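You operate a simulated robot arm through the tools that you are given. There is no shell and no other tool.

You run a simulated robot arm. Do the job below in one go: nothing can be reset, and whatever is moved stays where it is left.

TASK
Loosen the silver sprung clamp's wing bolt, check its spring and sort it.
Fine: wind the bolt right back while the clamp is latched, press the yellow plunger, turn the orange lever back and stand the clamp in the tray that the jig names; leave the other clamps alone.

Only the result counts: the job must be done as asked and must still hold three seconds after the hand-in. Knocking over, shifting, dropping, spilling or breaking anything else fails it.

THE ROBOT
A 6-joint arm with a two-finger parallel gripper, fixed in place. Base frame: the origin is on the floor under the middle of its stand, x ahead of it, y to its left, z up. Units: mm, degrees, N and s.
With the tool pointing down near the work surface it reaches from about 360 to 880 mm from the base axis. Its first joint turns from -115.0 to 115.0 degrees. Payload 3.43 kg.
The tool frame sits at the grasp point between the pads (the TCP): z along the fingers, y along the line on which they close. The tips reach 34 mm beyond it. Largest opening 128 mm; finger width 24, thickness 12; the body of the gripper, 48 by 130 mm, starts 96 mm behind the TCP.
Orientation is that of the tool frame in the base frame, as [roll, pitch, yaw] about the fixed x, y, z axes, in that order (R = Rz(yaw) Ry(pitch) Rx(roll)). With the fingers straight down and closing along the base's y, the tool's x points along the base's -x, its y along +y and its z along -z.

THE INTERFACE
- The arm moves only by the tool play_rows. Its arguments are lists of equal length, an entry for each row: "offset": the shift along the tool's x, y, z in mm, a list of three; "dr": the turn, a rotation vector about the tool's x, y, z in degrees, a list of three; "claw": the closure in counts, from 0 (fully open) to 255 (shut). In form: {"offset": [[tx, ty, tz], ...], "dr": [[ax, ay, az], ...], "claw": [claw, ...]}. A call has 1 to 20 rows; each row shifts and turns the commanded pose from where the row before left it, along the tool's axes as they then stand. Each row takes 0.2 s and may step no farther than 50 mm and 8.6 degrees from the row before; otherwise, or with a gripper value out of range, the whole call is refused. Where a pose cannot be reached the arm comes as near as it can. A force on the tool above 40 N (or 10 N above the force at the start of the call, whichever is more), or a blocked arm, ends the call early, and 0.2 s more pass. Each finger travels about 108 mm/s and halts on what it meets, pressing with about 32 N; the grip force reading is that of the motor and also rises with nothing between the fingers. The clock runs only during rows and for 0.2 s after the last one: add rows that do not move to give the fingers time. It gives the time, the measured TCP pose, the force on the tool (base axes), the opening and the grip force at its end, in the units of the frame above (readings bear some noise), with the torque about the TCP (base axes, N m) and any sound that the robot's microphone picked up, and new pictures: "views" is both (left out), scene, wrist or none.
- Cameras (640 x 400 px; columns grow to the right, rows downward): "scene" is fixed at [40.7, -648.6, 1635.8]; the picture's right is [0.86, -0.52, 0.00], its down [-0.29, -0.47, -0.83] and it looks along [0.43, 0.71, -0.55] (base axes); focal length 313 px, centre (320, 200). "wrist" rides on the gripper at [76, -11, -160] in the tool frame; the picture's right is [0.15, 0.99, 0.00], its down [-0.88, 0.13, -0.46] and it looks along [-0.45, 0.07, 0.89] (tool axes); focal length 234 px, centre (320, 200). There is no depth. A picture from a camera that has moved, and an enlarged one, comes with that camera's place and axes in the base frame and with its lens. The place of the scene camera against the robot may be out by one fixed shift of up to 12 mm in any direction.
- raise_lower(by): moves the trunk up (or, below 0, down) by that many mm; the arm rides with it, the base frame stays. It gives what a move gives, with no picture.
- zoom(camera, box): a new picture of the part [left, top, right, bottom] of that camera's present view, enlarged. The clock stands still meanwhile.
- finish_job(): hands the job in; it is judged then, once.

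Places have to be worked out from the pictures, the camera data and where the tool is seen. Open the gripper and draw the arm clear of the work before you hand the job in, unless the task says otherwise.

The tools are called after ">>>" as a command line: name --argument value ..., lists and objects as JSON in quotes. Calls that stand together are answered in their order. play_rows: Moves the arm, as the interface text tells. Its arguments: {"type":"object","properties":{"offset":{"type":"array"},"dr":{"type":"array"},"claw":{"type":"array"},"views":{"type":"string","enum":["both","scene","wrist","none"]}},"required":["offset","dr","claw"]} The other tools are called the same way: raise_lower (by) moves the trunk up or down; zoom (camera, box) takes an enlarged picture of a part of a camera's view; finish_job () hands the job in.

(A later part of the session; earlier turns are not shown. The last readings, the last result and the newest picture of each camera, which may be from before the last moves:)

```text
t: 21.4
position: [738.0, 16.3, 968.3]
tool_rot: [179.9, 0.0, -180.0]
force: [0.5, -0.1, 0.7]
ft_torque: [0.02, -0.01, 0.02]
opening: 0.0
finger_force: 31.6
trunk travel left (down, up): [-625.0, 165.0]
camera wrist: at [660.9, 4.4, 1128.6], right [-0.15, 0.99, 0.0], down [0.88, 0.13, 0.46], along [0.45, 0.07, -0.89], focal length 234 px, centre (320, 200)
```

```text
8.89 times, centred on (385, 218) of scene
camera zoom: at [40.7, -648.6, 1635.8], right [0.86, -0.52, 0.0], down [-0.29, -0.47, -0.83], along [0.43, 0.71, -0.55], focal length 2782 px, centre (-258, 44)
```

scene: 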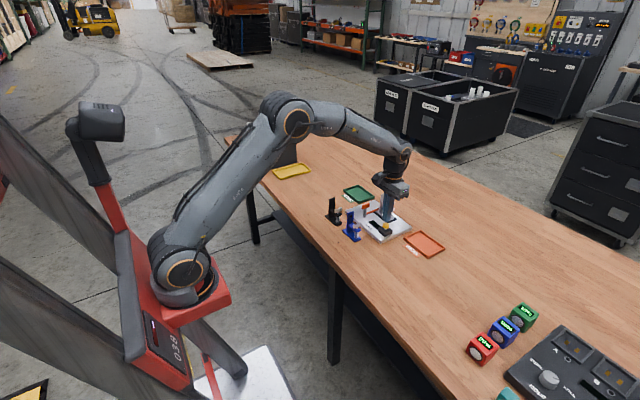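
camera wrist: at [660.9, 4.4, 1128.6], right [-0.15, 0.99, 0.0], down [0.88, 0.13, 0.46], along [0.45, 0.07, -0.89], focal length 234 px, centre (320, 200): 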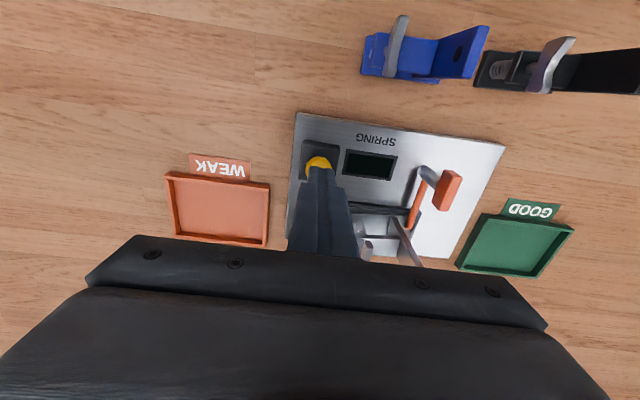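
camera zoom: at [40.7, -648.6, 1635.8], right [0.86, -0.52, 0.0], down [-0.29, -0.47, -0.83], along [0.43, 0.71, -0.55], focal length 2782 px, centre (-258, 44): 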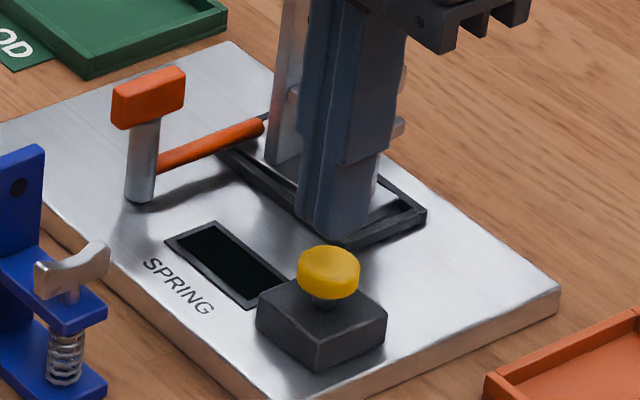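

The closed tips are centred over the yellow cap, about 20 mm above it. I descend to it and press in small steps, with the force limit as a guard.

>>> play_rows --offset '[[1, -1, 8], [0, 0, 8], [0, 0, 2], [0, 0, 2], [0, 0, 2], [0, 0, 2], [0, 0, 0]]' --dr '[[0, 0, 0], [0, 0, 0], [0, 0, 0], [0, 0, 0], [0, 0, 0], [0, 0, 0], [0, 0, 0]]' --claw '[255, 255, 255, 255, 255, 255, 255]' --views "scene"

>>> zoom --camera "scene" --box '[360, 195, 410, 240]'

>>> zoom --camera "wrist" --box '[250, 110, 390, 220]'

```text
t: 23.0
position: [738.1, 15.5, 944.8]
tool_rot: [179.9, 0.0, 180.0]
force: [2.2, 0.4, 2.9]
ft_torque: [0.03, -0.1, -0.03]
opening: 0.1
finger_force: 32.5
trunk travel left (down, up): [-625.0, 165.0]
```

scene: 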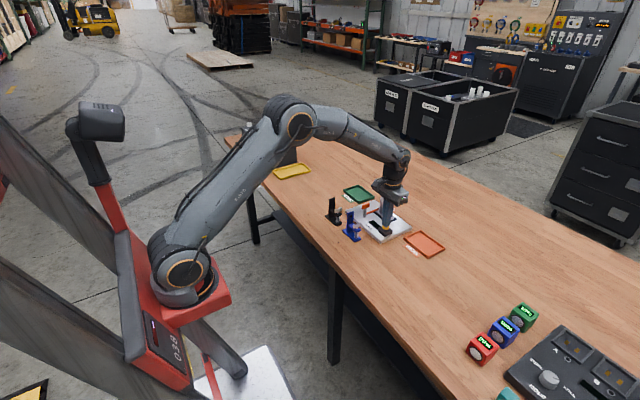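

```text
8.89 times, centred on (385, 218) of scene
camera zoom: at [40.7, -648.6, 1635.8], right [0.86, -0.52, 0.0], down [-0.29, -0.47, -0.83], along [0.43, 0.71, -0.55], focal length 2782 px, centre (-258, 44)
```

zoom: 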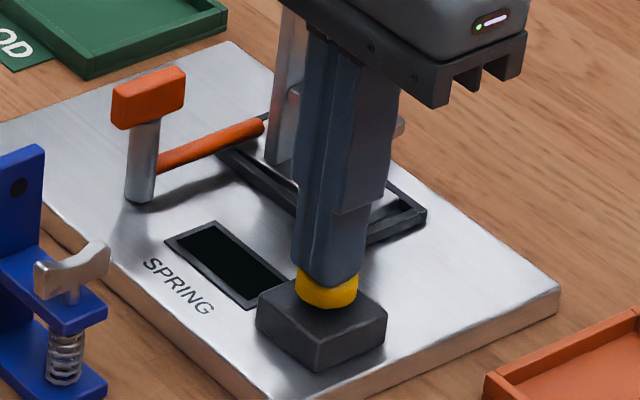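

```text
3.64 times, centred on (320, 165) of wrist
camera zoom: at [661.1, 3.4, 1104.3], right [-0.15, 0.99, 0.0], down [0.88, 0.13, 0.46], along [0.45, 0.07, -0.89], focal length 852 px, centre (320, 327)
```

zoom: 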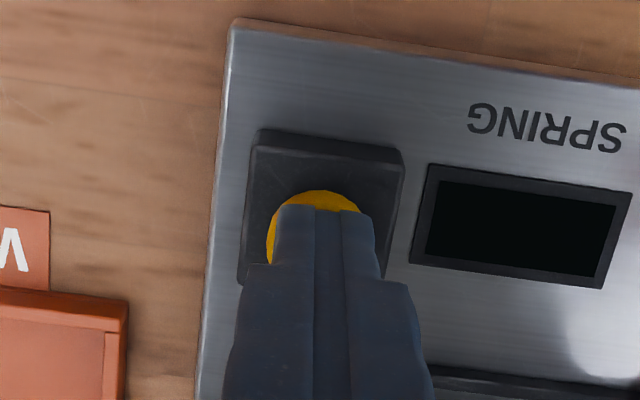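

Contact is made (2.9 N at TCP z≈945) and the cap is starting to move. I press further in 1.5 mm steps.

>>> play_rows --offset '[[0, 0, 1.5], [0, 0, 1.5], [0, 0, 1.5], [0, 0, 0]]' --dr '[[0, 0, 0], [0, 0, 0], [0, 0, 0], [0, 0, 0]]' --claw '[255, 255, 255, 255]' --views "none"

>>> zoom --camera "scene" --box '[360, 195, 410, 240]'

>>> zoom --camera "wrist" --box '[250, 110, 390, 220]'

```text
t: 24.0
position: [737.2, 15.3, 940.2]
tool_rot: [-179.9, 0.0, 180.0]
force: [0.5, 0.0, 5.4]
ft_torque: [0.02, -0.02, 0.04]
opening: 0.0
finger_force: 31.4
trunk travel left (down, up): [-625.0, 165.0]
heard: click
```

```text
8.89 times, centred on (385, 218) of scene
camera zoom: at [40.7, -648.6, 1635.8], right [0.86, -0.52, 0.0], down [-0.29, -0.47, -0.83], along [0.43, 0.71, -0.55], focal length 2782 px, centre (-258, 44)
```

zoom: 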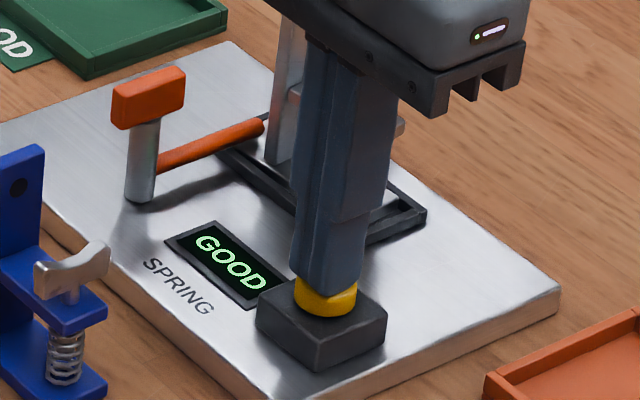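

```text
3.64 times, centred on (320, 165) of wrist
camera zoom: at [661.1, 3.4, 1099.9], right [-0.15, 0.99, 0.0], down [0.88, 0.13, 0.46], along [0.45, 0.07, -0.89], focal length 852 px, centre (320, 327)
```

zoom: 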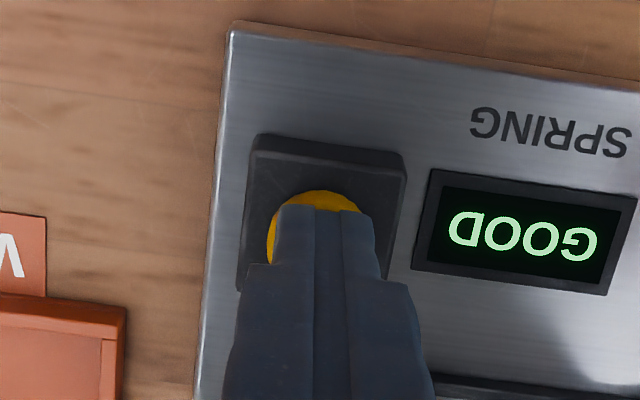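

A click was heard and the jig shows GOOD, so the green tray is the target. I rise and move above the orange lever's grip block with the fingers open about 50 mm.

>>> play_rows --offset '[[0, 0, -15], [0, 0, -25], [0, 0, -30], [0, 40, 0], [0, 40, 0], [4, 38.5, 0], [0, 0, 0]]' --dr '[[0, 0, 0], [0, 0, 0], [0, 0, 0], [0, 0, 0], [0, 0, 0], [0, 0, 0], [0, 0, 0]]' --claw '[255, 255, 255, 155, 155, 155, 155]' --views "both"

>>> zoom --camera "wrist" --box '[250, 100, 410, 210]'

>>> zoom --camera "scene" --box '[345, 185, 405, 235]'

```text
t: 25.6
position: [734.1, 134.3, 1010.1]
tool_rot: [-180.0, 0.0, -180.0]
force: [0.3, 0.7, -0.7]
ft_torque: [0.04, 0.03, -0.01]
opening: 50.2
finger_force: 0.0
trunk travel left (down, up): [-625.0, 165.0]
camera wrist: at [658.0, 122.9, 1168.9], right [-0.15, 0.99, 0.0], down [0.88, 0.13, 0.46], along [0.45, 0.07, -0.89], focal length 234 px, centre (320, 200)
```

scene: 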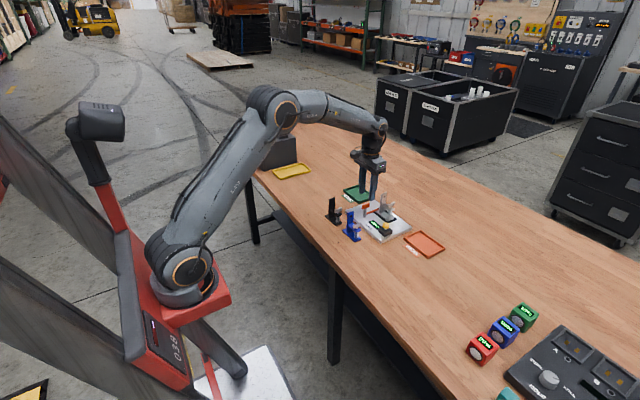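
wrist: 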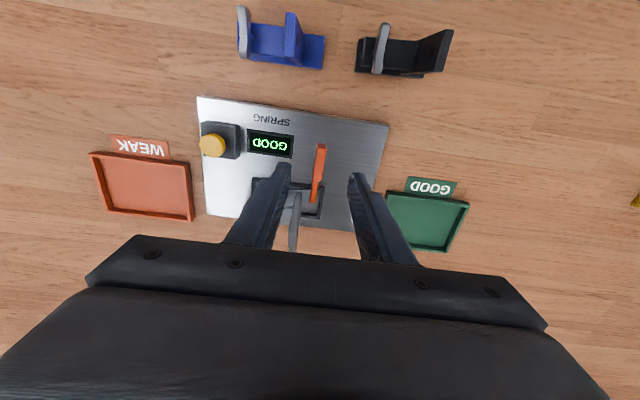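

```text
3.64 times, centred on (330, 155) of wrist
camera zoom: at [658.0, 122.9, 1168.9], right [-0.15, 0.99, 0.0], down [0.88, 0.13, 0.46], along [0.45, 0.07, -0.89], focal length 852 px, centre (284, 364)
```

zoom: 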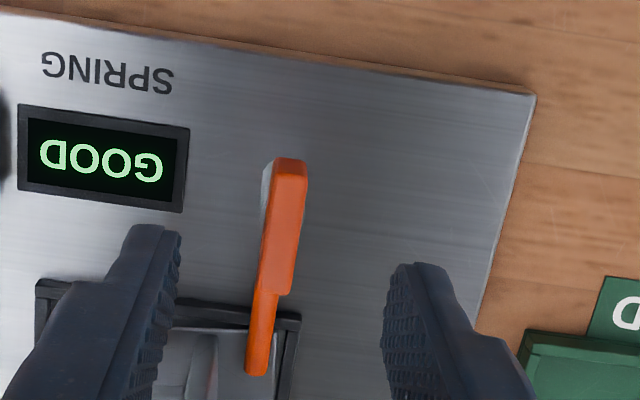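

```text
8.00 times, centred on (375, 210) of scene
camera zoom: at [40.7, -648.6, 1635.8], right [0.86, -0.52, 0.0], down [-0.29, -0.47, -0.83], along [0.43, 0.71, -0.55], focal length 2503 px, centre (-120, 120)
```

zoom: 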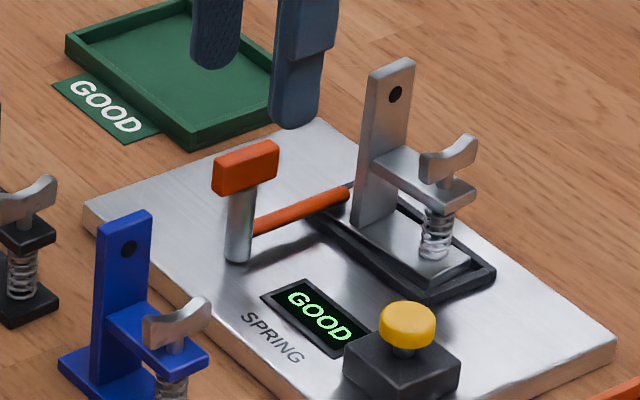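

The grip block is centred at about (733, 134), top ≈ z 938, lying along x within ~2°. I go down astride it to TCP z≈938 (tips above the bar) and close.

>>> play_rows --offset '[[1, -0.3, 20], [0, 0, 20], [0, 0, 20], [0, 0, 12], [0, 0, 0], [0, 0, 0], [0, 0, 0]]' --dr '[[0, 0, 0], [0, 0, 0], [0, 0, 0], [0, 0, 0], [0, 0, 0], [0, 0, 0], [0, 0, 0]]' --claw '[155, 155, 155, 155, 255, 255, 255]' --views "both"

>>> zoom --camera "wrist" --box '[250, 100, 410, 210]'

>>> zoom --camera "scene" --box '[345, 185, 405, 235]'

```text
t: 27.2
position: [730.6, 135.0, 937.0]
tool_rot: [-180.0, 0.0, -180.0]
force: [0.6, 2.9, -4.8]
ft_torque: [0.51, -1.04, 0.02]
opening: 13.4
finger_force: 44.8
trunk travel left (down, up): [-625.0, 165.0]
camera wrist: at [655.8, 122.4, 1096.5], right [-0.15, 0.99, 0.0], down [0.88, 0.13, 0.46], along [0.45, 0.07, -0.89], focal length 234 px, centre (320, 200)
```

scene: 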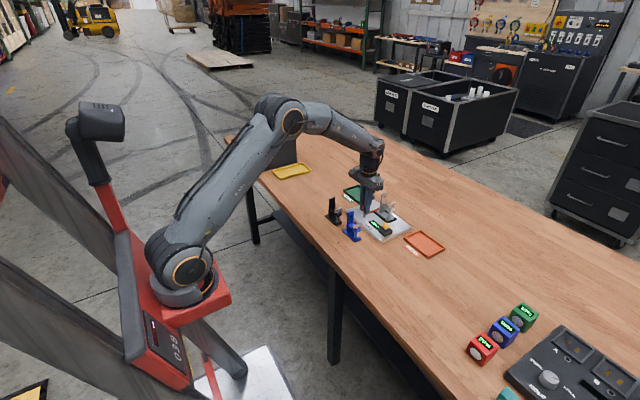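
wrist: 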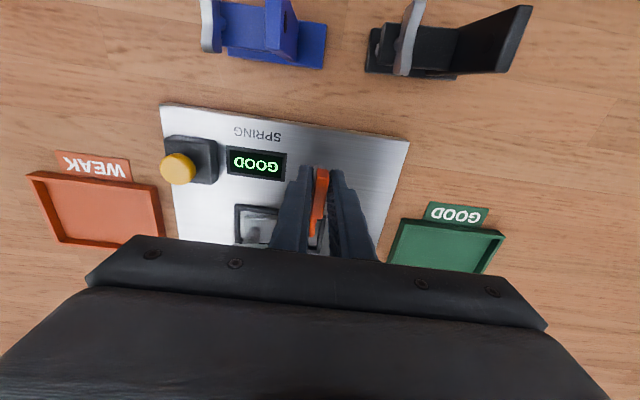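

```text
3.64 times, centred on (330, 155) of wrist
camera zoom: at [655.8, 122.4, 1096.5], right [-0.15, 0.99, 0.0], down [0.88, 0.13, 0.46], along [0.45, 0.07, -0.89], focal length 852 px, centre (284, 364)
```

zoom: 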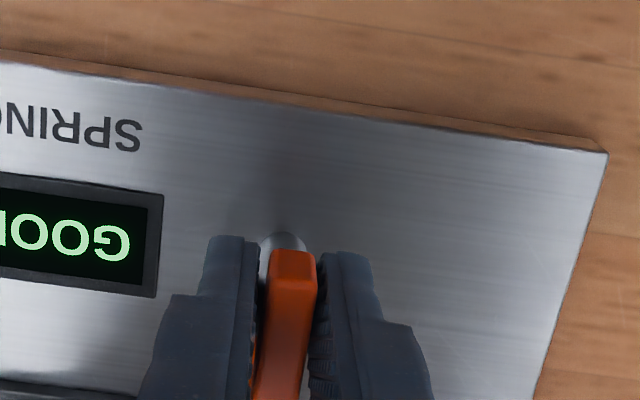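

```text
8.00 times, centred on (375, 210) of scene
camera zoom: at [40.7, -648.6, 1635.8], right [0.86, -0.52, 0.0], down [-0.29, -0.47, -0.83], along [0.43, 0.71, -0.55], focal length 2503 px, centre (-120, 120)
```

zoom: 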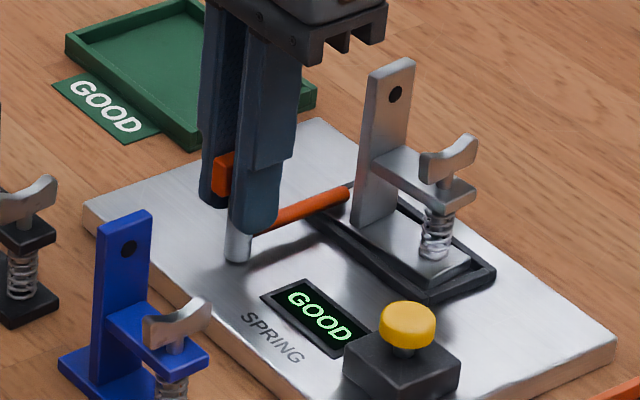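

The 13.4 mm opening suggests the tips closed on the wider round post under the block. I open, rise 20 mm so only the flat block is between the pads, and close again.

>>> play_rows --offset '[[0, 0, 0], [0, 0, 0], [0, 0, -10], [0, 0, -10], [0, 0, 0], [0, 0, 0], [0, 0, 0]]' --dr '[[0, 0, 0], [0, 0, 0], [0, 0, 0], [0, 0, 0], [0, 0, 0], [0, 0, 0], [0, 0, 0]]' --claw '[180, 180, 180, 180, 255, 255, 255]' --views "wrist"

>>> zoom --camera "wrist" --box '[250, 100, 410, 210]'

>>> zoom --camera "scene" --box '[345, 185, 405, 235]'

```text
t: 28.8
position: [733.6, 134.1, 957.5]
tool_rot: [-179.9, 0.0, 179.9]
force: [-1.1, 0.6, 2.2]
ft_torque: [0.02, 0.65, -0.03]
opening: 9.9
finger_force: 43.4
trunk travel left (down, up): [-625.0, 165.0]
camera wrist: at [657.2, 122.4, 1116.9], right [-0.15, 0.99, 0.0], down [0.88, 0.13, 0.46], along [0.45, 0.07, -0.89], focal length 234 px, centre (320, 200)
```

wrist: 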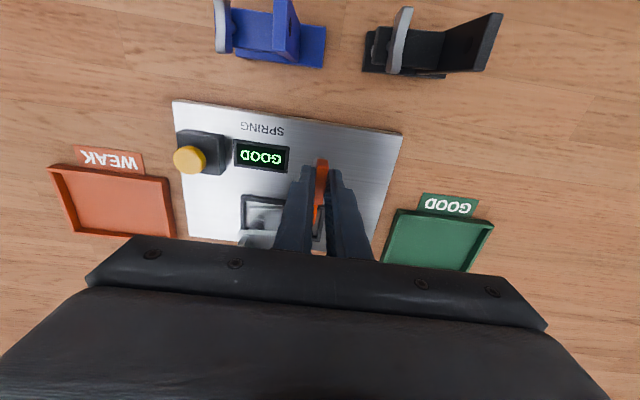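

```text
3.64 times, centred on (330, 155) of wrist
camera zoom: at [657.2, 122.4, 1116.9], right [-0.15, 0.99, 0.0], down [0.88, 0.13, 0.46], along [0.45, 0.07, -0.89], focal length 852 px, centre (284, 364)
```

zoom: 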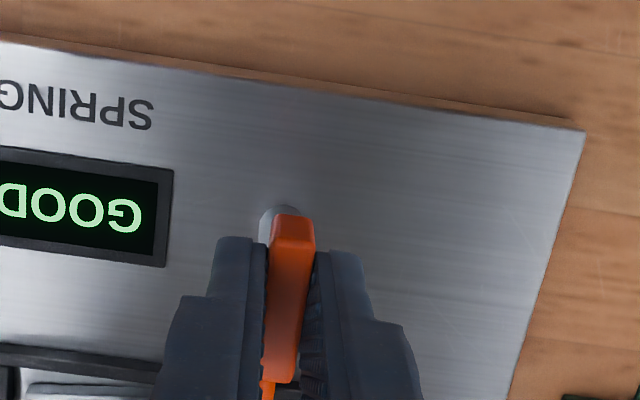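

```text
8.00 times, centred on (375, 210) of scene
camera zoom: at [40.7, -648.6, 1635.8], right [0.86, -0.52, 0.0], down [-0.29, -0.47, -0.83], along [0.43, 0.71, -0.55], focal length 2503 px, centre (-120, 120)
```

zoom: 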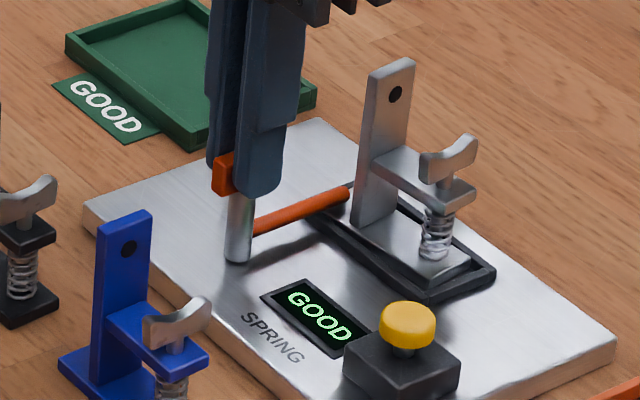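

The flat block is now gripped (9.9 mm). I turn the lever counterclockwise (bar end away from the clamp towards +y), starting with 20°.

>>> play_rows --offset '[[0, 0, 0], [0, 0, 0], [0, 0, 0], [0, 0, 0], [0, 0, 0]]' --dr '[[0, 0, -5], [0, 0, -5], [0, 0, -5], [0, 0, -5], [0, 0, 0]]' --claw '[255, 255, 255, 255, 255]' --views "wrist"

>>> zoom --camera "scene" --box '[345, 185, 405, 235]'

```text
t: 30.0
position: [733.9, 133.5, 956.3]
tool_rot: [179.9, 0.0, -160.0]
force: [-0.6, 0.2, -6.9]
ft_torque: [0.29, -0.83, 0.01]
opening: 9.7
finger_force: 43.6
trunk travel left (down, up): [-625.0, 165.0]
camera wrist: at [665.7, 96.7, 1116.9], right [-0.48, 0.88, 0.0], down [0.78, 0.42, 0.46], along [0.4, 0.22, -0.89], focal length 234 px, centre (320, 200)
```

wrist: 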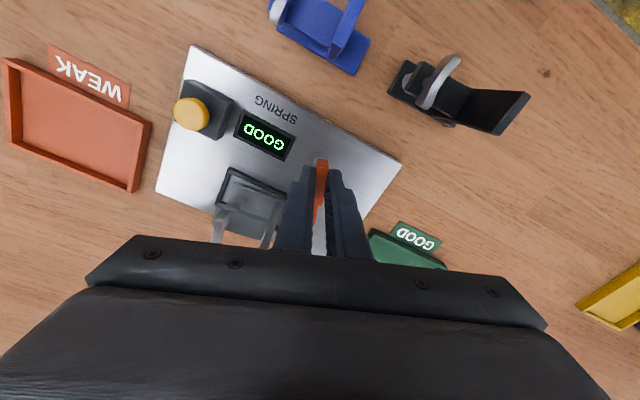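

```text
8.00 times, centred on (375, 210) of scene
camera zoom: at [40.7, -648.6, 1635.8], right [0.86, -0.52, 0.0], down [-0.29, -0.47, -0.83], along [0.43, 0.71, -0.55], focal length 2503 px, centre (-120, 120)
```

zoom: 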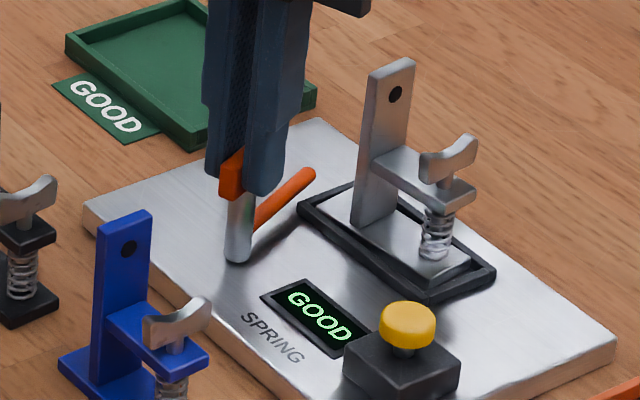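

The lever follows and the bar has already cleared the clamp. I continue the turn towards its end stop.

>>> play_rows --offset '[[0, 0, 0], [0, 0, 0], [0, 0, 0], [0, 0, 0], [0, 0, 0], [0, 0, 0], [0, 0, 0], [0, 0, 0]]' --dr '[[0, 0, -7], [0, 0, -7], [0, 0, -7], [0, 0, -7], [0, 0, -7], [0, 0, -7], [0, 0, -7], [0, 0, 0]]' --claw '[255, 255, 255, 255, 255, 255, 255, 255]' --views "wrist"

>>> zoom --camera "scene" --box '[345, 185, 405, 235]'

```text
t: 31.8
position: [733.5, 133.1, 957.3]
tool_rot: [-180.0, -0.1, -110.8]
force: [15.9, -4.4, -22.4]
ft_torque: [0.09, -0.59, -0.05]
opening: 9.8
finger_force: 43.8
trunk travel left (down, up): [-625.0, 165.0]
camera wrist: at [717.4, 57.6, 1117.0], right [-0.98, 0.22, 0.0], down [0.19, 0.87, 0.46], along [0.1, 0.44, -0.89], focal length 234 px, centre (320, 200)
```

wrist: 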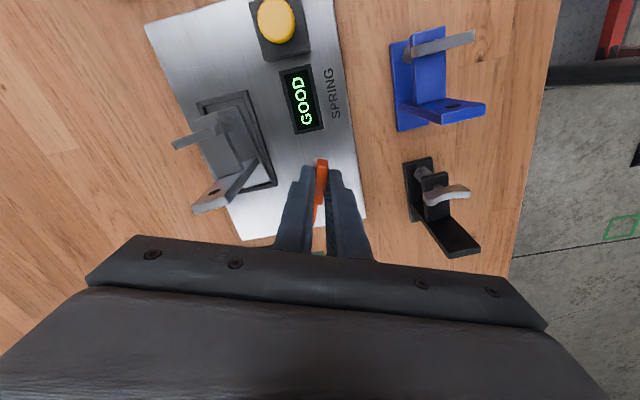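

```text
8.00 times, centred on (375, 210) of scene
camera zoom: at [40.7, -648.6, 1635.8], right [0.86, -0.52, 0.0], down [-0.29, -0.47, -0.83], along [0.43, 0.71, -0.55], focal length 2503 px, centre (-120, 120)
```

zoom: 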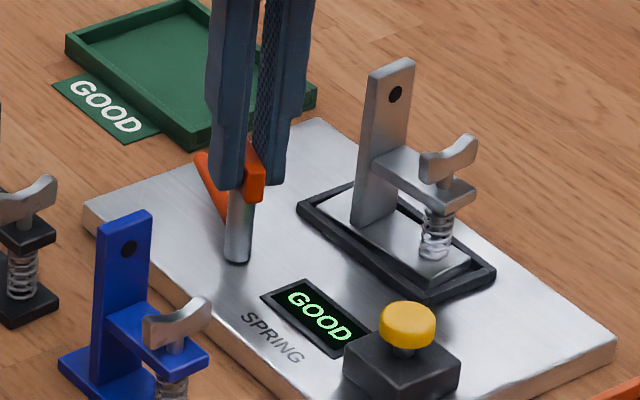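

Lever is turned about 69° and side force has built up, so I release to relieve it, regrip, and then turn the remaining part.

>>> play_rows --offset '[[0, 0, 0], [0, 0, 0], [0, 0, 0], [0, 0, 0], [0, 0, 0]]' --dr '[[0, 0, 0], [0, 0, 0], [0, 0, 0], [0, 0, 0], [0, 0, 0]]' --claw '[210, 210, 255, 255, 255]' --views "none"

>>> play_rows --offset '[[0, 0, 0], [0, 0, 0], [0, 0, 0], [0, 0, 0]]' --dr '[[0, 0, -6], [0, 0, -6], [0, 0, -6], [0, 0, 0]]' --claw '[255, 255, 255, 255]' --views "wrist"

>>> zoom --camera "scene" --box '[345, 185, 405, 235]'

```text
t: 33.0
position: [733.9, 133.1, 959.2]
tool_rot: [-179.9, 0.0, -111.0]
force: [16.8, 1.0, 4.1]
ft_torque: [0.65, -0.51, -0.03]
opening: 9.6
finger_force: 43.7
trunk travel left (down, up): [-625.0, 165.0]
```

```text
t: 34.0
position: [735.5, 133.7, 959.5]
tool_rot: [-179.9, 0.0, -92.9]
force: [26.3, 0.9, 14.7]
ft_torque: [0.96, -0.53, 0.02]
opening: 9.8
finger_force: 43.9
trunk travel left (down, up): [-625.0, 165.0]
camera wrist: at [741.0, 56.6, 1119.0], right [-1.0, -0.1, 0.0], down [-0.09, 0.89, 0.46], along [-0.04, 0.45, -0.89], focal length 234 px, centre (320, 200)
```

wrist: 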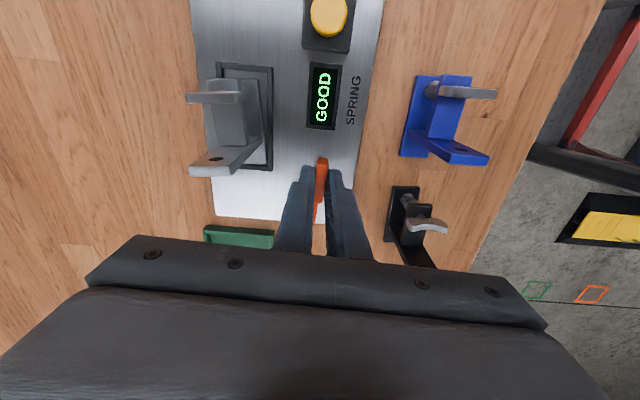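

```text
8.00 times, centred on (375, 210) of scene
camera zoom: at [40.7, -648.6, 1635.8], right [0.86, -0.52, 0.0], down [-0.29, -0.47, -0.83], along [0.43, 0.71, -0.55], focal length 2503 px, centre (-120, 120)
```

zoom: 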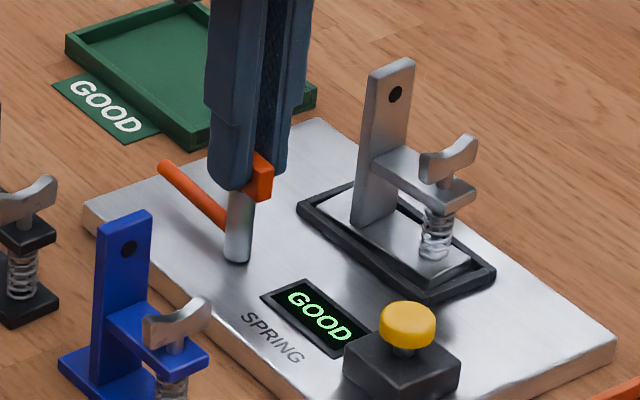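

The lever is now at about 87° with the post pushing the tool towards +x by 26 N, so the post axis is a couple of mm further out. I shift 2.5 mm that way to unload and turn on in small steps until a stop is felt.

>>> play_rows --offset '[[0, -1.5, -0.5], [0, -1, -0.5], [0, 0, 0], [0, 0, 0], [0, 0, 0]]' --dr '[[0, 0, 0], [0, 0, 0], [0, 0, -4], [0, 0, -4], [0, 0, 0]]' --claw '[255, 255, 255, 255, 255]' --views "wrist"

>>> zoom --camera "scene" --box '[345, 185, 405, 235]'

>>> zoom --camera "wrist" --box '[260, 110, 380, 210]'

```text
t: 35.2
position: [734.1, 133.0, 957.6]
tool_rot: [180.0, -0.1, -85.0]
force: [12.3, -0.1, 16.6]
ft_torque: [0.08, -0.64, -1.21]
opening: 11.6
finger_force: 44.9
trunk travel left (down, up): [-625.0, 165.0]
camera wrist: at [752.2, 58.2, 1118.8], right [-0.97, -0.23, 0.0], down [-0.21, 0.87, 0.46], along [-0.11, 0.44, -0.89], focal length 234 px, centre (320, 200)
```

wrist: 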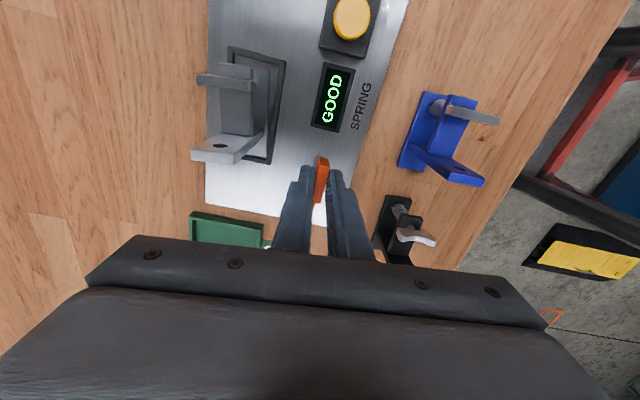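

```text
8.00 times, centred on (375, 210) of scene
camera zoom: at [40.7, -648.6, 1635.8], right [0.86, -0.52, 0.0], down [-0.29, -0.47, -0.83], along [0.43, 0.71, -0.55], focal length 2503 px, centre (-120, 120)
```

zoom: 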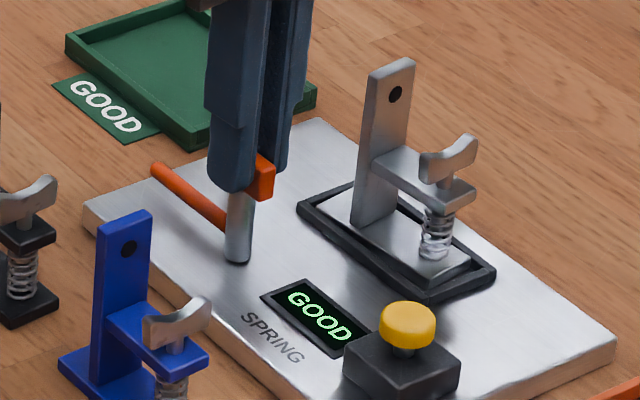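

```text
4.00 times, centred on (320, 160) of wrist
camera zoom: at [752.2, 58.2, 1118.8], right [-0.97, -0.23, 0.0], down [-0.21, 0.87, 0.46], along [-0.11, 0.44, -0.89], focal length 937 px, centre (320, 360)
```

zoom: 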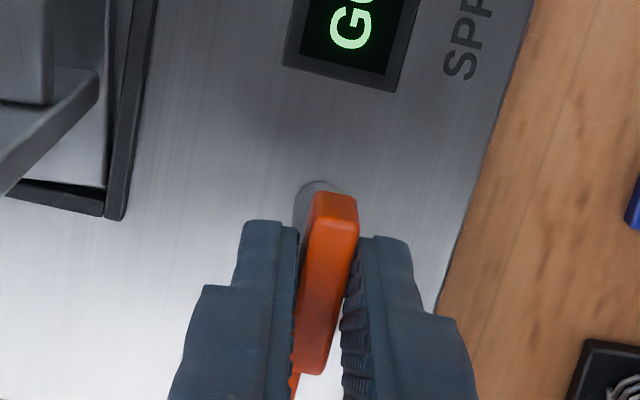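

Torque of −1.2 N·m shows the lever is at its stop, about 90° back. I open, lift off the lever and look again at the clamp and tray.

>>> play_rows --offset '[[0, 0, 0], [0, 0, 0], [0, 0, -15], [0, 0, -25], [0, 0, -25], [0, 0, 0]]' --dr '[[0, 0, 0], [0, 0, 0], [0, 0, 0], [0, 0, 0], [0, 0, 0], [0, 0, 0]]' --claw '[180, 180, 180, 180, 180, 180]' --views "wrist"

>>> zoom --camera "scene" --box '[335, 175, 415, 235]'

>>> zoom --camera "wrist" --box '[180, 60, 340, 180]'

```text
t: 36.6
position: [734.6, 133.6, 1023.9]
tool_rot: [180.0, 0.0, -85.0]
force: [0.6, -0.7, -0.3]
ft_torque: [-0.01, -0.02, 0.03]
opening: 37.8
finger_force: 0.1
trunk travel left (down, up): [-625.0, 165.0]
camera wrist: at [751.6, 58.3, 1184.0], right [-0.97, -0.23, 0.0], down [-0.21, 0.87, 0.46], along [-0.11, 0.44, -0.89], focal length 234 px, centre (320, 200)
```

wrist: 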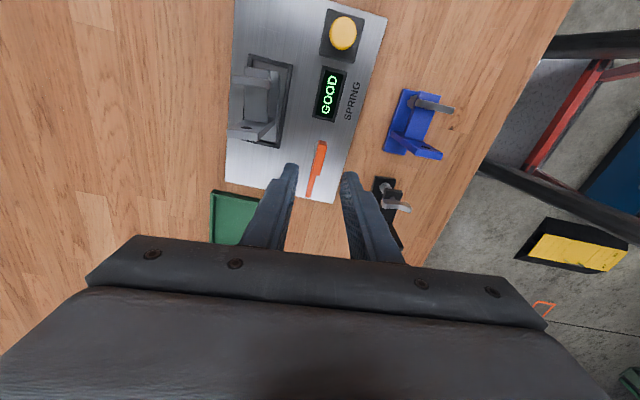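

```text
6.67 times, centred on (375, 205) of scene
camera zoom: at [40.7, -648.6, 1635.8], right [0.86, -0.52, 0.0], down [-0.29, -0.47, -0.83], along [0.43, 0.71, -0.55], focal length 2086 px, centre (-47, 167)
```

zoom: 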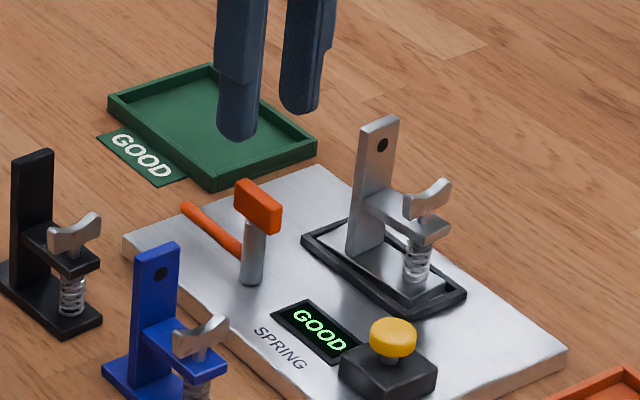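

```text
3.33 times, centred on (260, 120) of wrist
camera zoom: at [751.6, 58.3, 1184.0], right [-0.97, -0.23, 0.0], down [-0.21, 0.87, 0.46], along [-0.11, 0.44, -0.89], focal length 781 px, centre (520, 467)
```

zoom: 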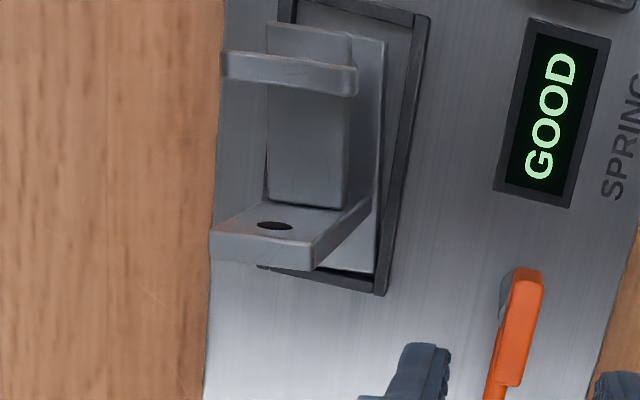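

The lever stands at its back stop with the bar pointing to +y. I turn the tool back to face the clamp squarely and move above its upright plate for measuring.

>>> play_rows --offset '[[0, 0, -3], [0, 0, -3], [0, 0, -3], [0, 0, -3], [0, 0, -3], [0, 0, 0], [0, 0, 0], [0, 0, 0], [0, 0, 0], [0, 0, 0], [0, 0, 0], [-25, -6.5, 0], [-25, -6.5, 0], [-25, -6.5, 0], [0, 0, 0]]' --dr '[[0, 0, 8.6], [0, 0, 8.6], [0, 0, 8.6], [0, 0, 8.6], [0, 0, 8.6], [0, 0, 8.6], [0, 0, 8.6], [0, 0, 8.6], [0, 0, 8.6], [0, 0, 8.6], [0, 0, 8.6], [0, 0, 0], [0, 0, 0], [0, 0, 0], [0, 0, 0]]' --claw '[170, 170, 170, 170, 170, 170, 170, 170, 170, 170, 170, 170, 170, 170, 170]' --views "both"

>>> zoom --camera "wrist" --box '[260, 90, 380, 190]'

>>> zoom --camera "scene" --box '[365, 175, 405, 215]'

```text
t: 39.8
position: [810.9, 113.7, 1037.1]
tool_rot: [-179.9, 0.0, -179.6]
force: [0.1, -0.4, -0.6]
ft_torque: [0.0, 0.01, -0.01]
opening: 42.4
finger_force: 0.0
trunk travel left (down, up): [-625.0, 165.0]
camera wrist: at [734.9, 102.7, 1197.9], right [-0.15, 0.99, 0.0], down [0.88, 0.14, 0.46], along [0.45, 0.07, -0.89], focal length 234 px, centre (320, 200)
```

scene: 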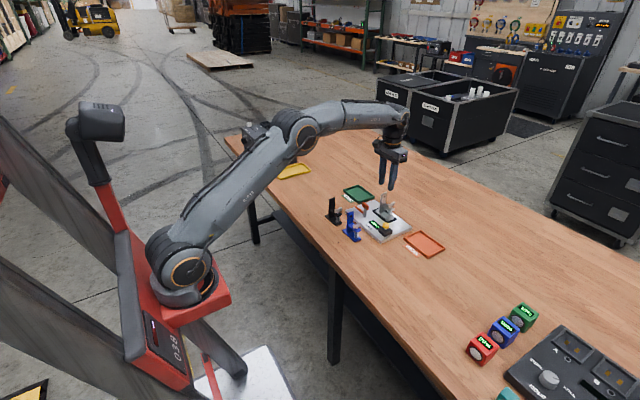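
wrist: 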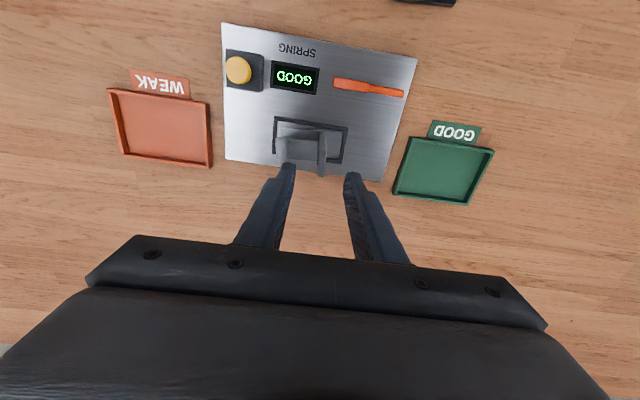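

```text
4.00 times, centred on (320, 140) of wrist
camera zoom: at [734.9, 102.7, 1197.9], right [-0.15, 0.99, 0.0], down [0.88, 0.14, 0.46], along [0.45, 0.07, -0.89], focal length 937 px, centre (320, 440)
```

zoom: 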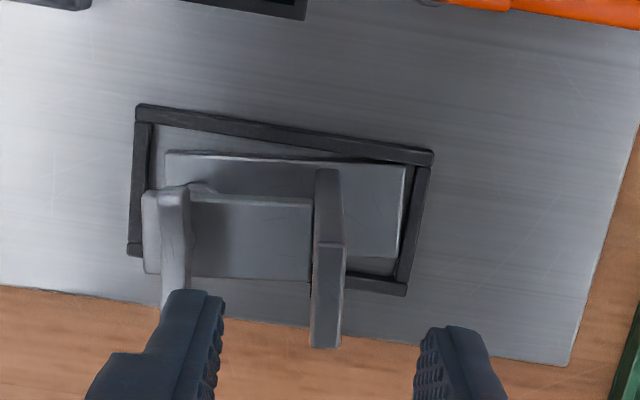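

```text
10.00 times, centred on (385, 195) of scene
camera zoom: at [40.7, -648.6, 1635.8], right [0.86, -0.52, 0.0], down [-0.29, -0.47, -0.83], along [0.43, 0.71, -0.55], focal length 3129 px, centre (-330, 250)
```

zoom: 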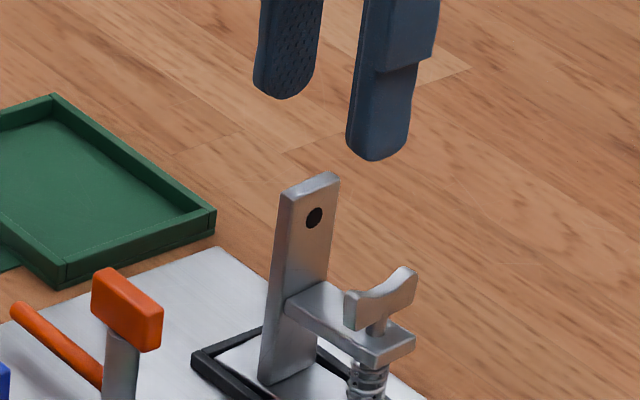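

The clamp sits turned about 5.8° counterclockwise in the cradle, with its plate top centred at about (807, 116, 977). I centre on the plate, match its yaw, and descend astride it with a 30 mm opening, keeping the tips above the shelf.

>>> play_rows --offset '[[3.9, 1.9, 0], [0, 0, 0], [0, 0, 20], [0, 0, 20], [0, 0, 12], [0, 0, 0]]' --dr '[[0, 0, 0], [0, 0, -5.4], [0, 0, 0], [0, 0, 0], [0, 0, 0], [0, 0, 0]]' --claw '[195, 195, 195, 195, 195, 195]' --views "both"

>>> zoom --camera "wrist" --box '[260, 100, 380, 200]'

>>> zoom --camera "scene" --box '[365, 175, 405, 215]'

```text
t: 41.2
position: [806.6, 114.7, 987.2]
tool_rot: [180.0, 0.1, -174.1]
force: [0.0, -0.5, 0.4]
ft_torque: [-0.02, 0.0, -0.01]
opening: 30.2
finger_force: 0.1
trunk travel left (down, up): [-625.0, 165.0]
camera wrist: at [732.1, 96.2, 1146.0], right [-0.25, 0.97, 0.0], down [0.86, 0.22, 0.46], along [0.44, 0.11, -0.89], focal length 234 px, centre (320, 200)
```

scene: 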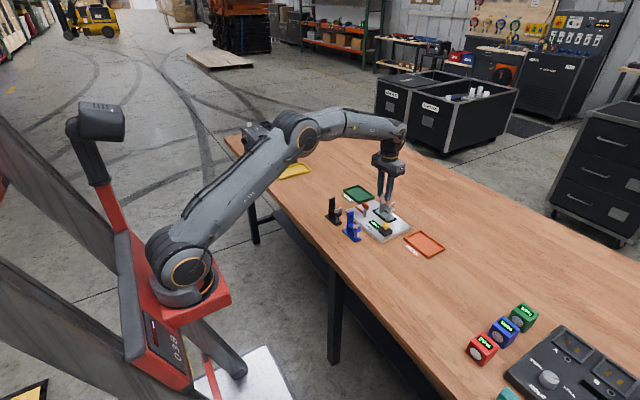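
wrist: 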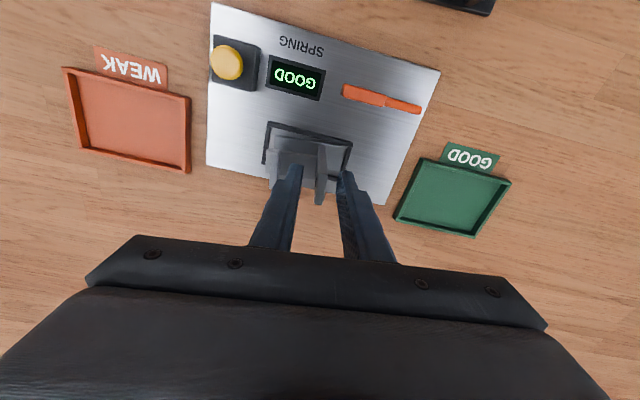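

```text
4.00 times, centred on (320, 150) of wrist
camera zoom: at [732.1, 96.2, 1146.0], right [-0.25, 0.97, 0.0], down [0.86, 0.22, 0.46], along [0.44, 0.11, -0.89], focal length 937 px, centre (320, 400)
```

zoom: 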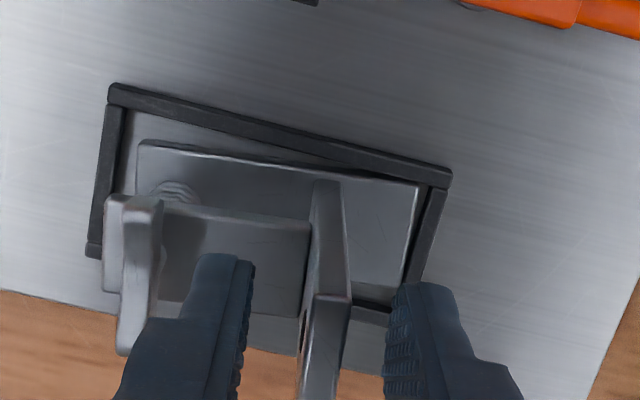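

```text
10.00 times, centred on (385, 195) of scene
camera zoom: at [40.7, -648.6, 1635.8], right [0.86, -0.52, 0.0], down [-0.29, -0.47, -0.83], along [0.43, 0.71, -0.55], focal length 3129 px, centre (-330, 250)
```

zoom: 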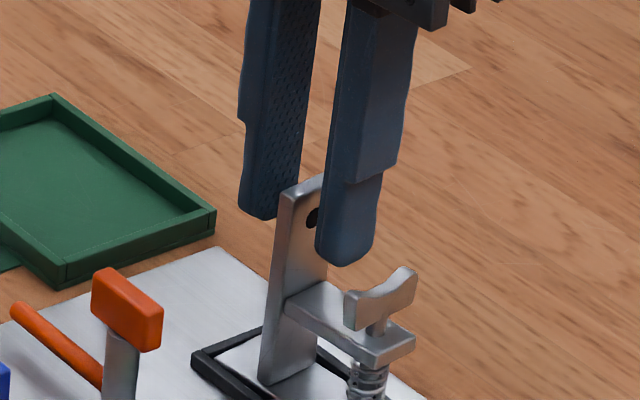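

The fingers are astride the plate, off by only about 1 mm. I descend to TCP z≈968 and close on the plate.

>>> play_rows --offset '[[-0.5, 1.0, 10], [0, 0, 9], [0, 0, 0], [0, 0, 0], [0, 0, 0]]' --dr '[[0, 0, 0], [0, 0, 0], [0, 0, 0], [0, 0, 0], [0, 0, 0]]' --claw '[195, 195, 255, 255, 255]' --views "both"

>>> zoom --camera "wrist" --box '[260, 100, 380, 200]'

>>> zoom --camera "scene" --box '[365, 175, 405, 215]'

```text
t: 42.4
position: [807.9, 117.9, 966.6]
tool_rot: [-180.0, 0.0, -174.2]
force: [0.8, -0.7, -0.6]
ft_torque: [-0.04, -0.11, -0.05]
opening: 7.6
finger_force: 31.6
trunk travel left (down, up): [-625.0, 165.0]
camera wrist: at [732.5, 97.3, 1126.5], right [-0.25, 0.97, 0.0], down [0.86, 0.22, 0.46], along [0.44, 0.11, -0.89], focal length 234 px, centre (320, 200)
```

scene: 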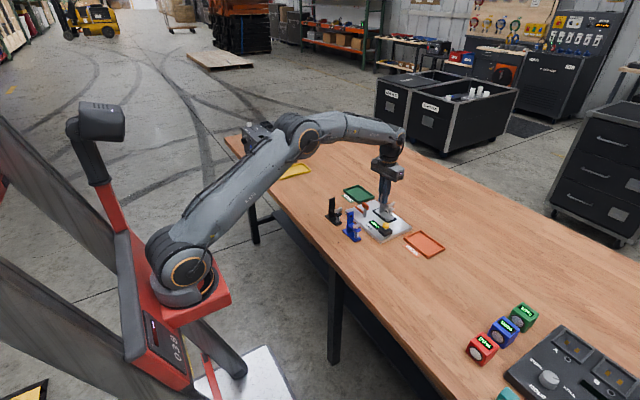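
wrist: 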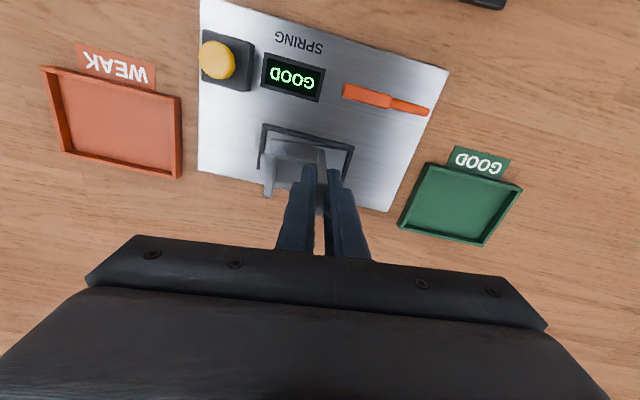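

```text
4.00 times, centred on (320, 150) of wrist
camera zoom: at [732.5, 97.3, 1126.5], right [-0.25, 0.97, 0.0], down [0.86, 0.22, 0.46], along [0.44, 0.11, -0.89], focal length 937 px, centre (320, 400)
```

zoom: 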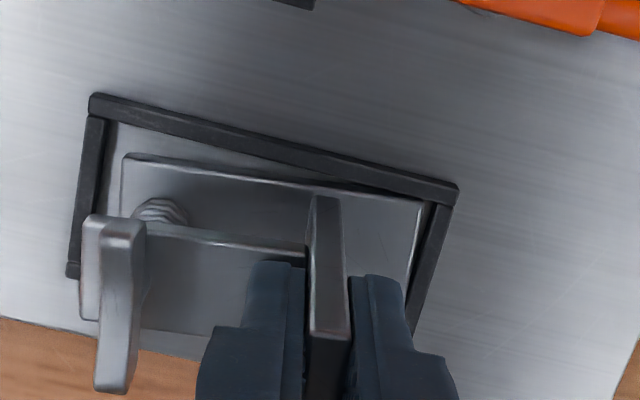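

```text
10.00 times, centred on (385, 195) of scene
camera zoom: at [40.7, -648.6, 1635.8], right [0.86, -0.52, 0.0], down [-0.29, -0.47, -0.83], along [0.43, 0.71, -0.55], focal length 3129 px, centre (-330, 250)
```

zoom: 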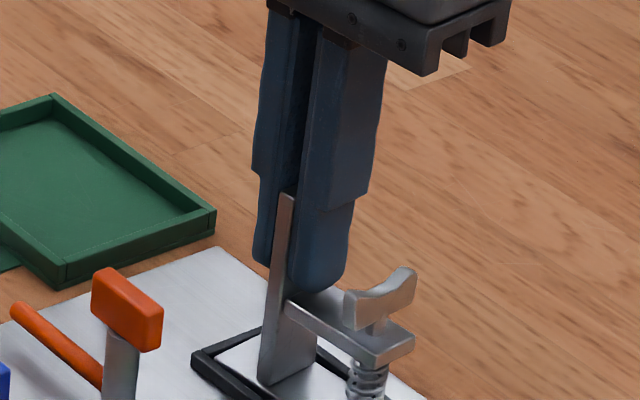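

The plate is firmly held (7.6 mm, no side force). I lift straight up slowly out of the cradle.

>>> play_rows --offset '[[0, 0, -4], [0, 0, -6], [0, 0, -10], [0, 0, -15], [0, 0, -15], [0, 0, -15], [0, 0, 0]]' --dr '[[0, 0, 0], [0, 0, 0], [0, 0, 0], [0, 0, 0], [0, 0, 0], [0, 0, 0], [0, 0, 0]]' --claw '[255, 255, 255, 255, 255, 255, 255]' --views "both"

>>> zoom --camera "wrist" --box '[200, 90, 440, 250]'

>>> zoom --camera "scene" --box '[335, 165, 415, 225]'

```text
t: 44.0
position: [807.6, 117.1, 1032.4]
tool_rot: [-179.9, -0.1, -174.2]
force: [-0.3, 0.1, -1.3]
ft_torque: [0.03, 0.02, 0.05]
opening: 7.8
finger_force: 32.2
trunk travel left (down, up): [-625.0, 165.0]
camera wrist: at [732.3, 98.0, 1192.0], right [-0.25, 0.97, 0.0], down [0.86, 0.22, 0.46], along [0.44, 0.11, -0.89], focal length 234 px, centre (320, 200)
```

scene: 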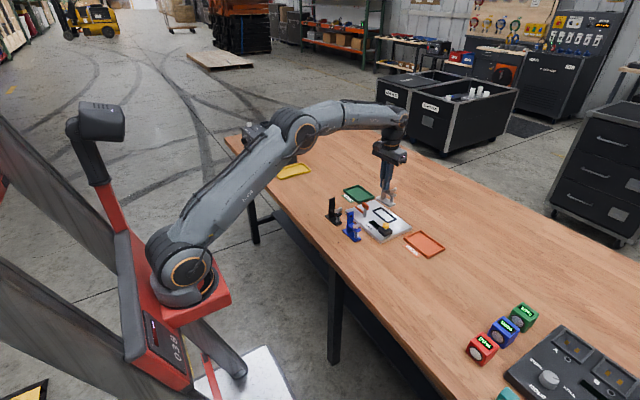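
wrist: 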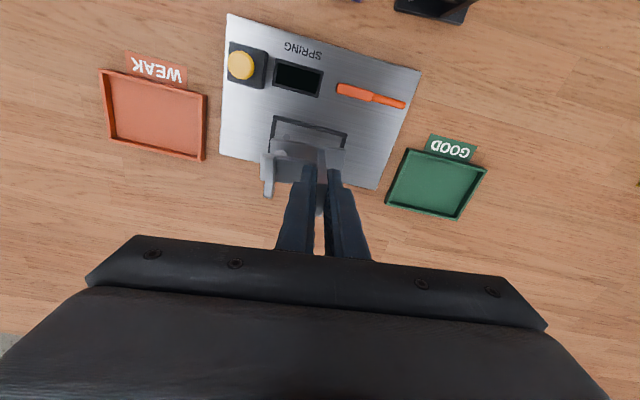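

```text
2.50 times, centred on (320, 170) of wrist
camera zoom: at [732.3, 98.0, 1192.0], right [-0.25, 0.97, 0.0], down [0.86, 0.22, 0.46], along [0.44, 0.11, -0.89], focal length 585 px, centre (320, 275)
```

zoom: 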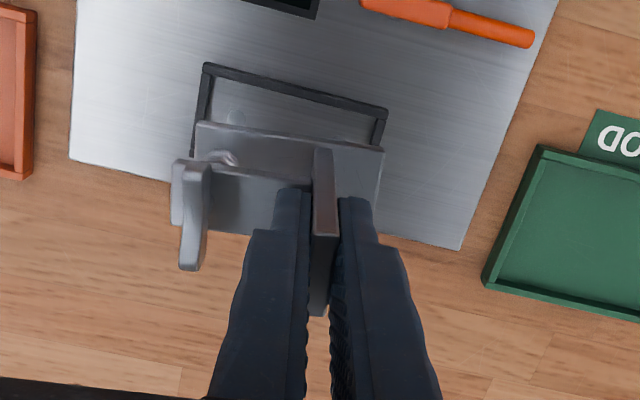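

```text
6.67 times, centred on (375, 195) of scene
camera zoom: at [40.7, -648.6, 1635.8], right [0.86, -0.52, 0.0], down [-0.29, -0.47, -0.83], along [0.43, 0.71, -0.55], focal length 2086 px, centre (-47, 233)
```

zoom: 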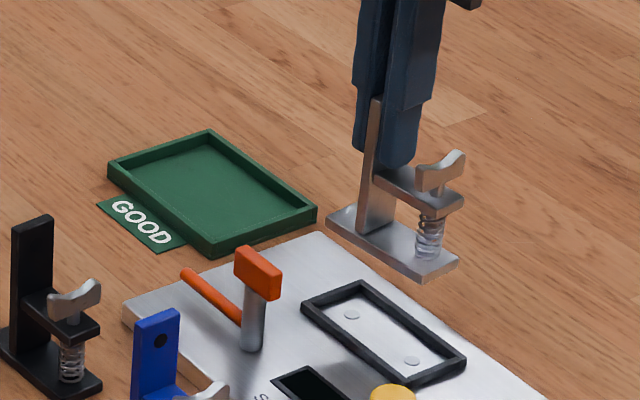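

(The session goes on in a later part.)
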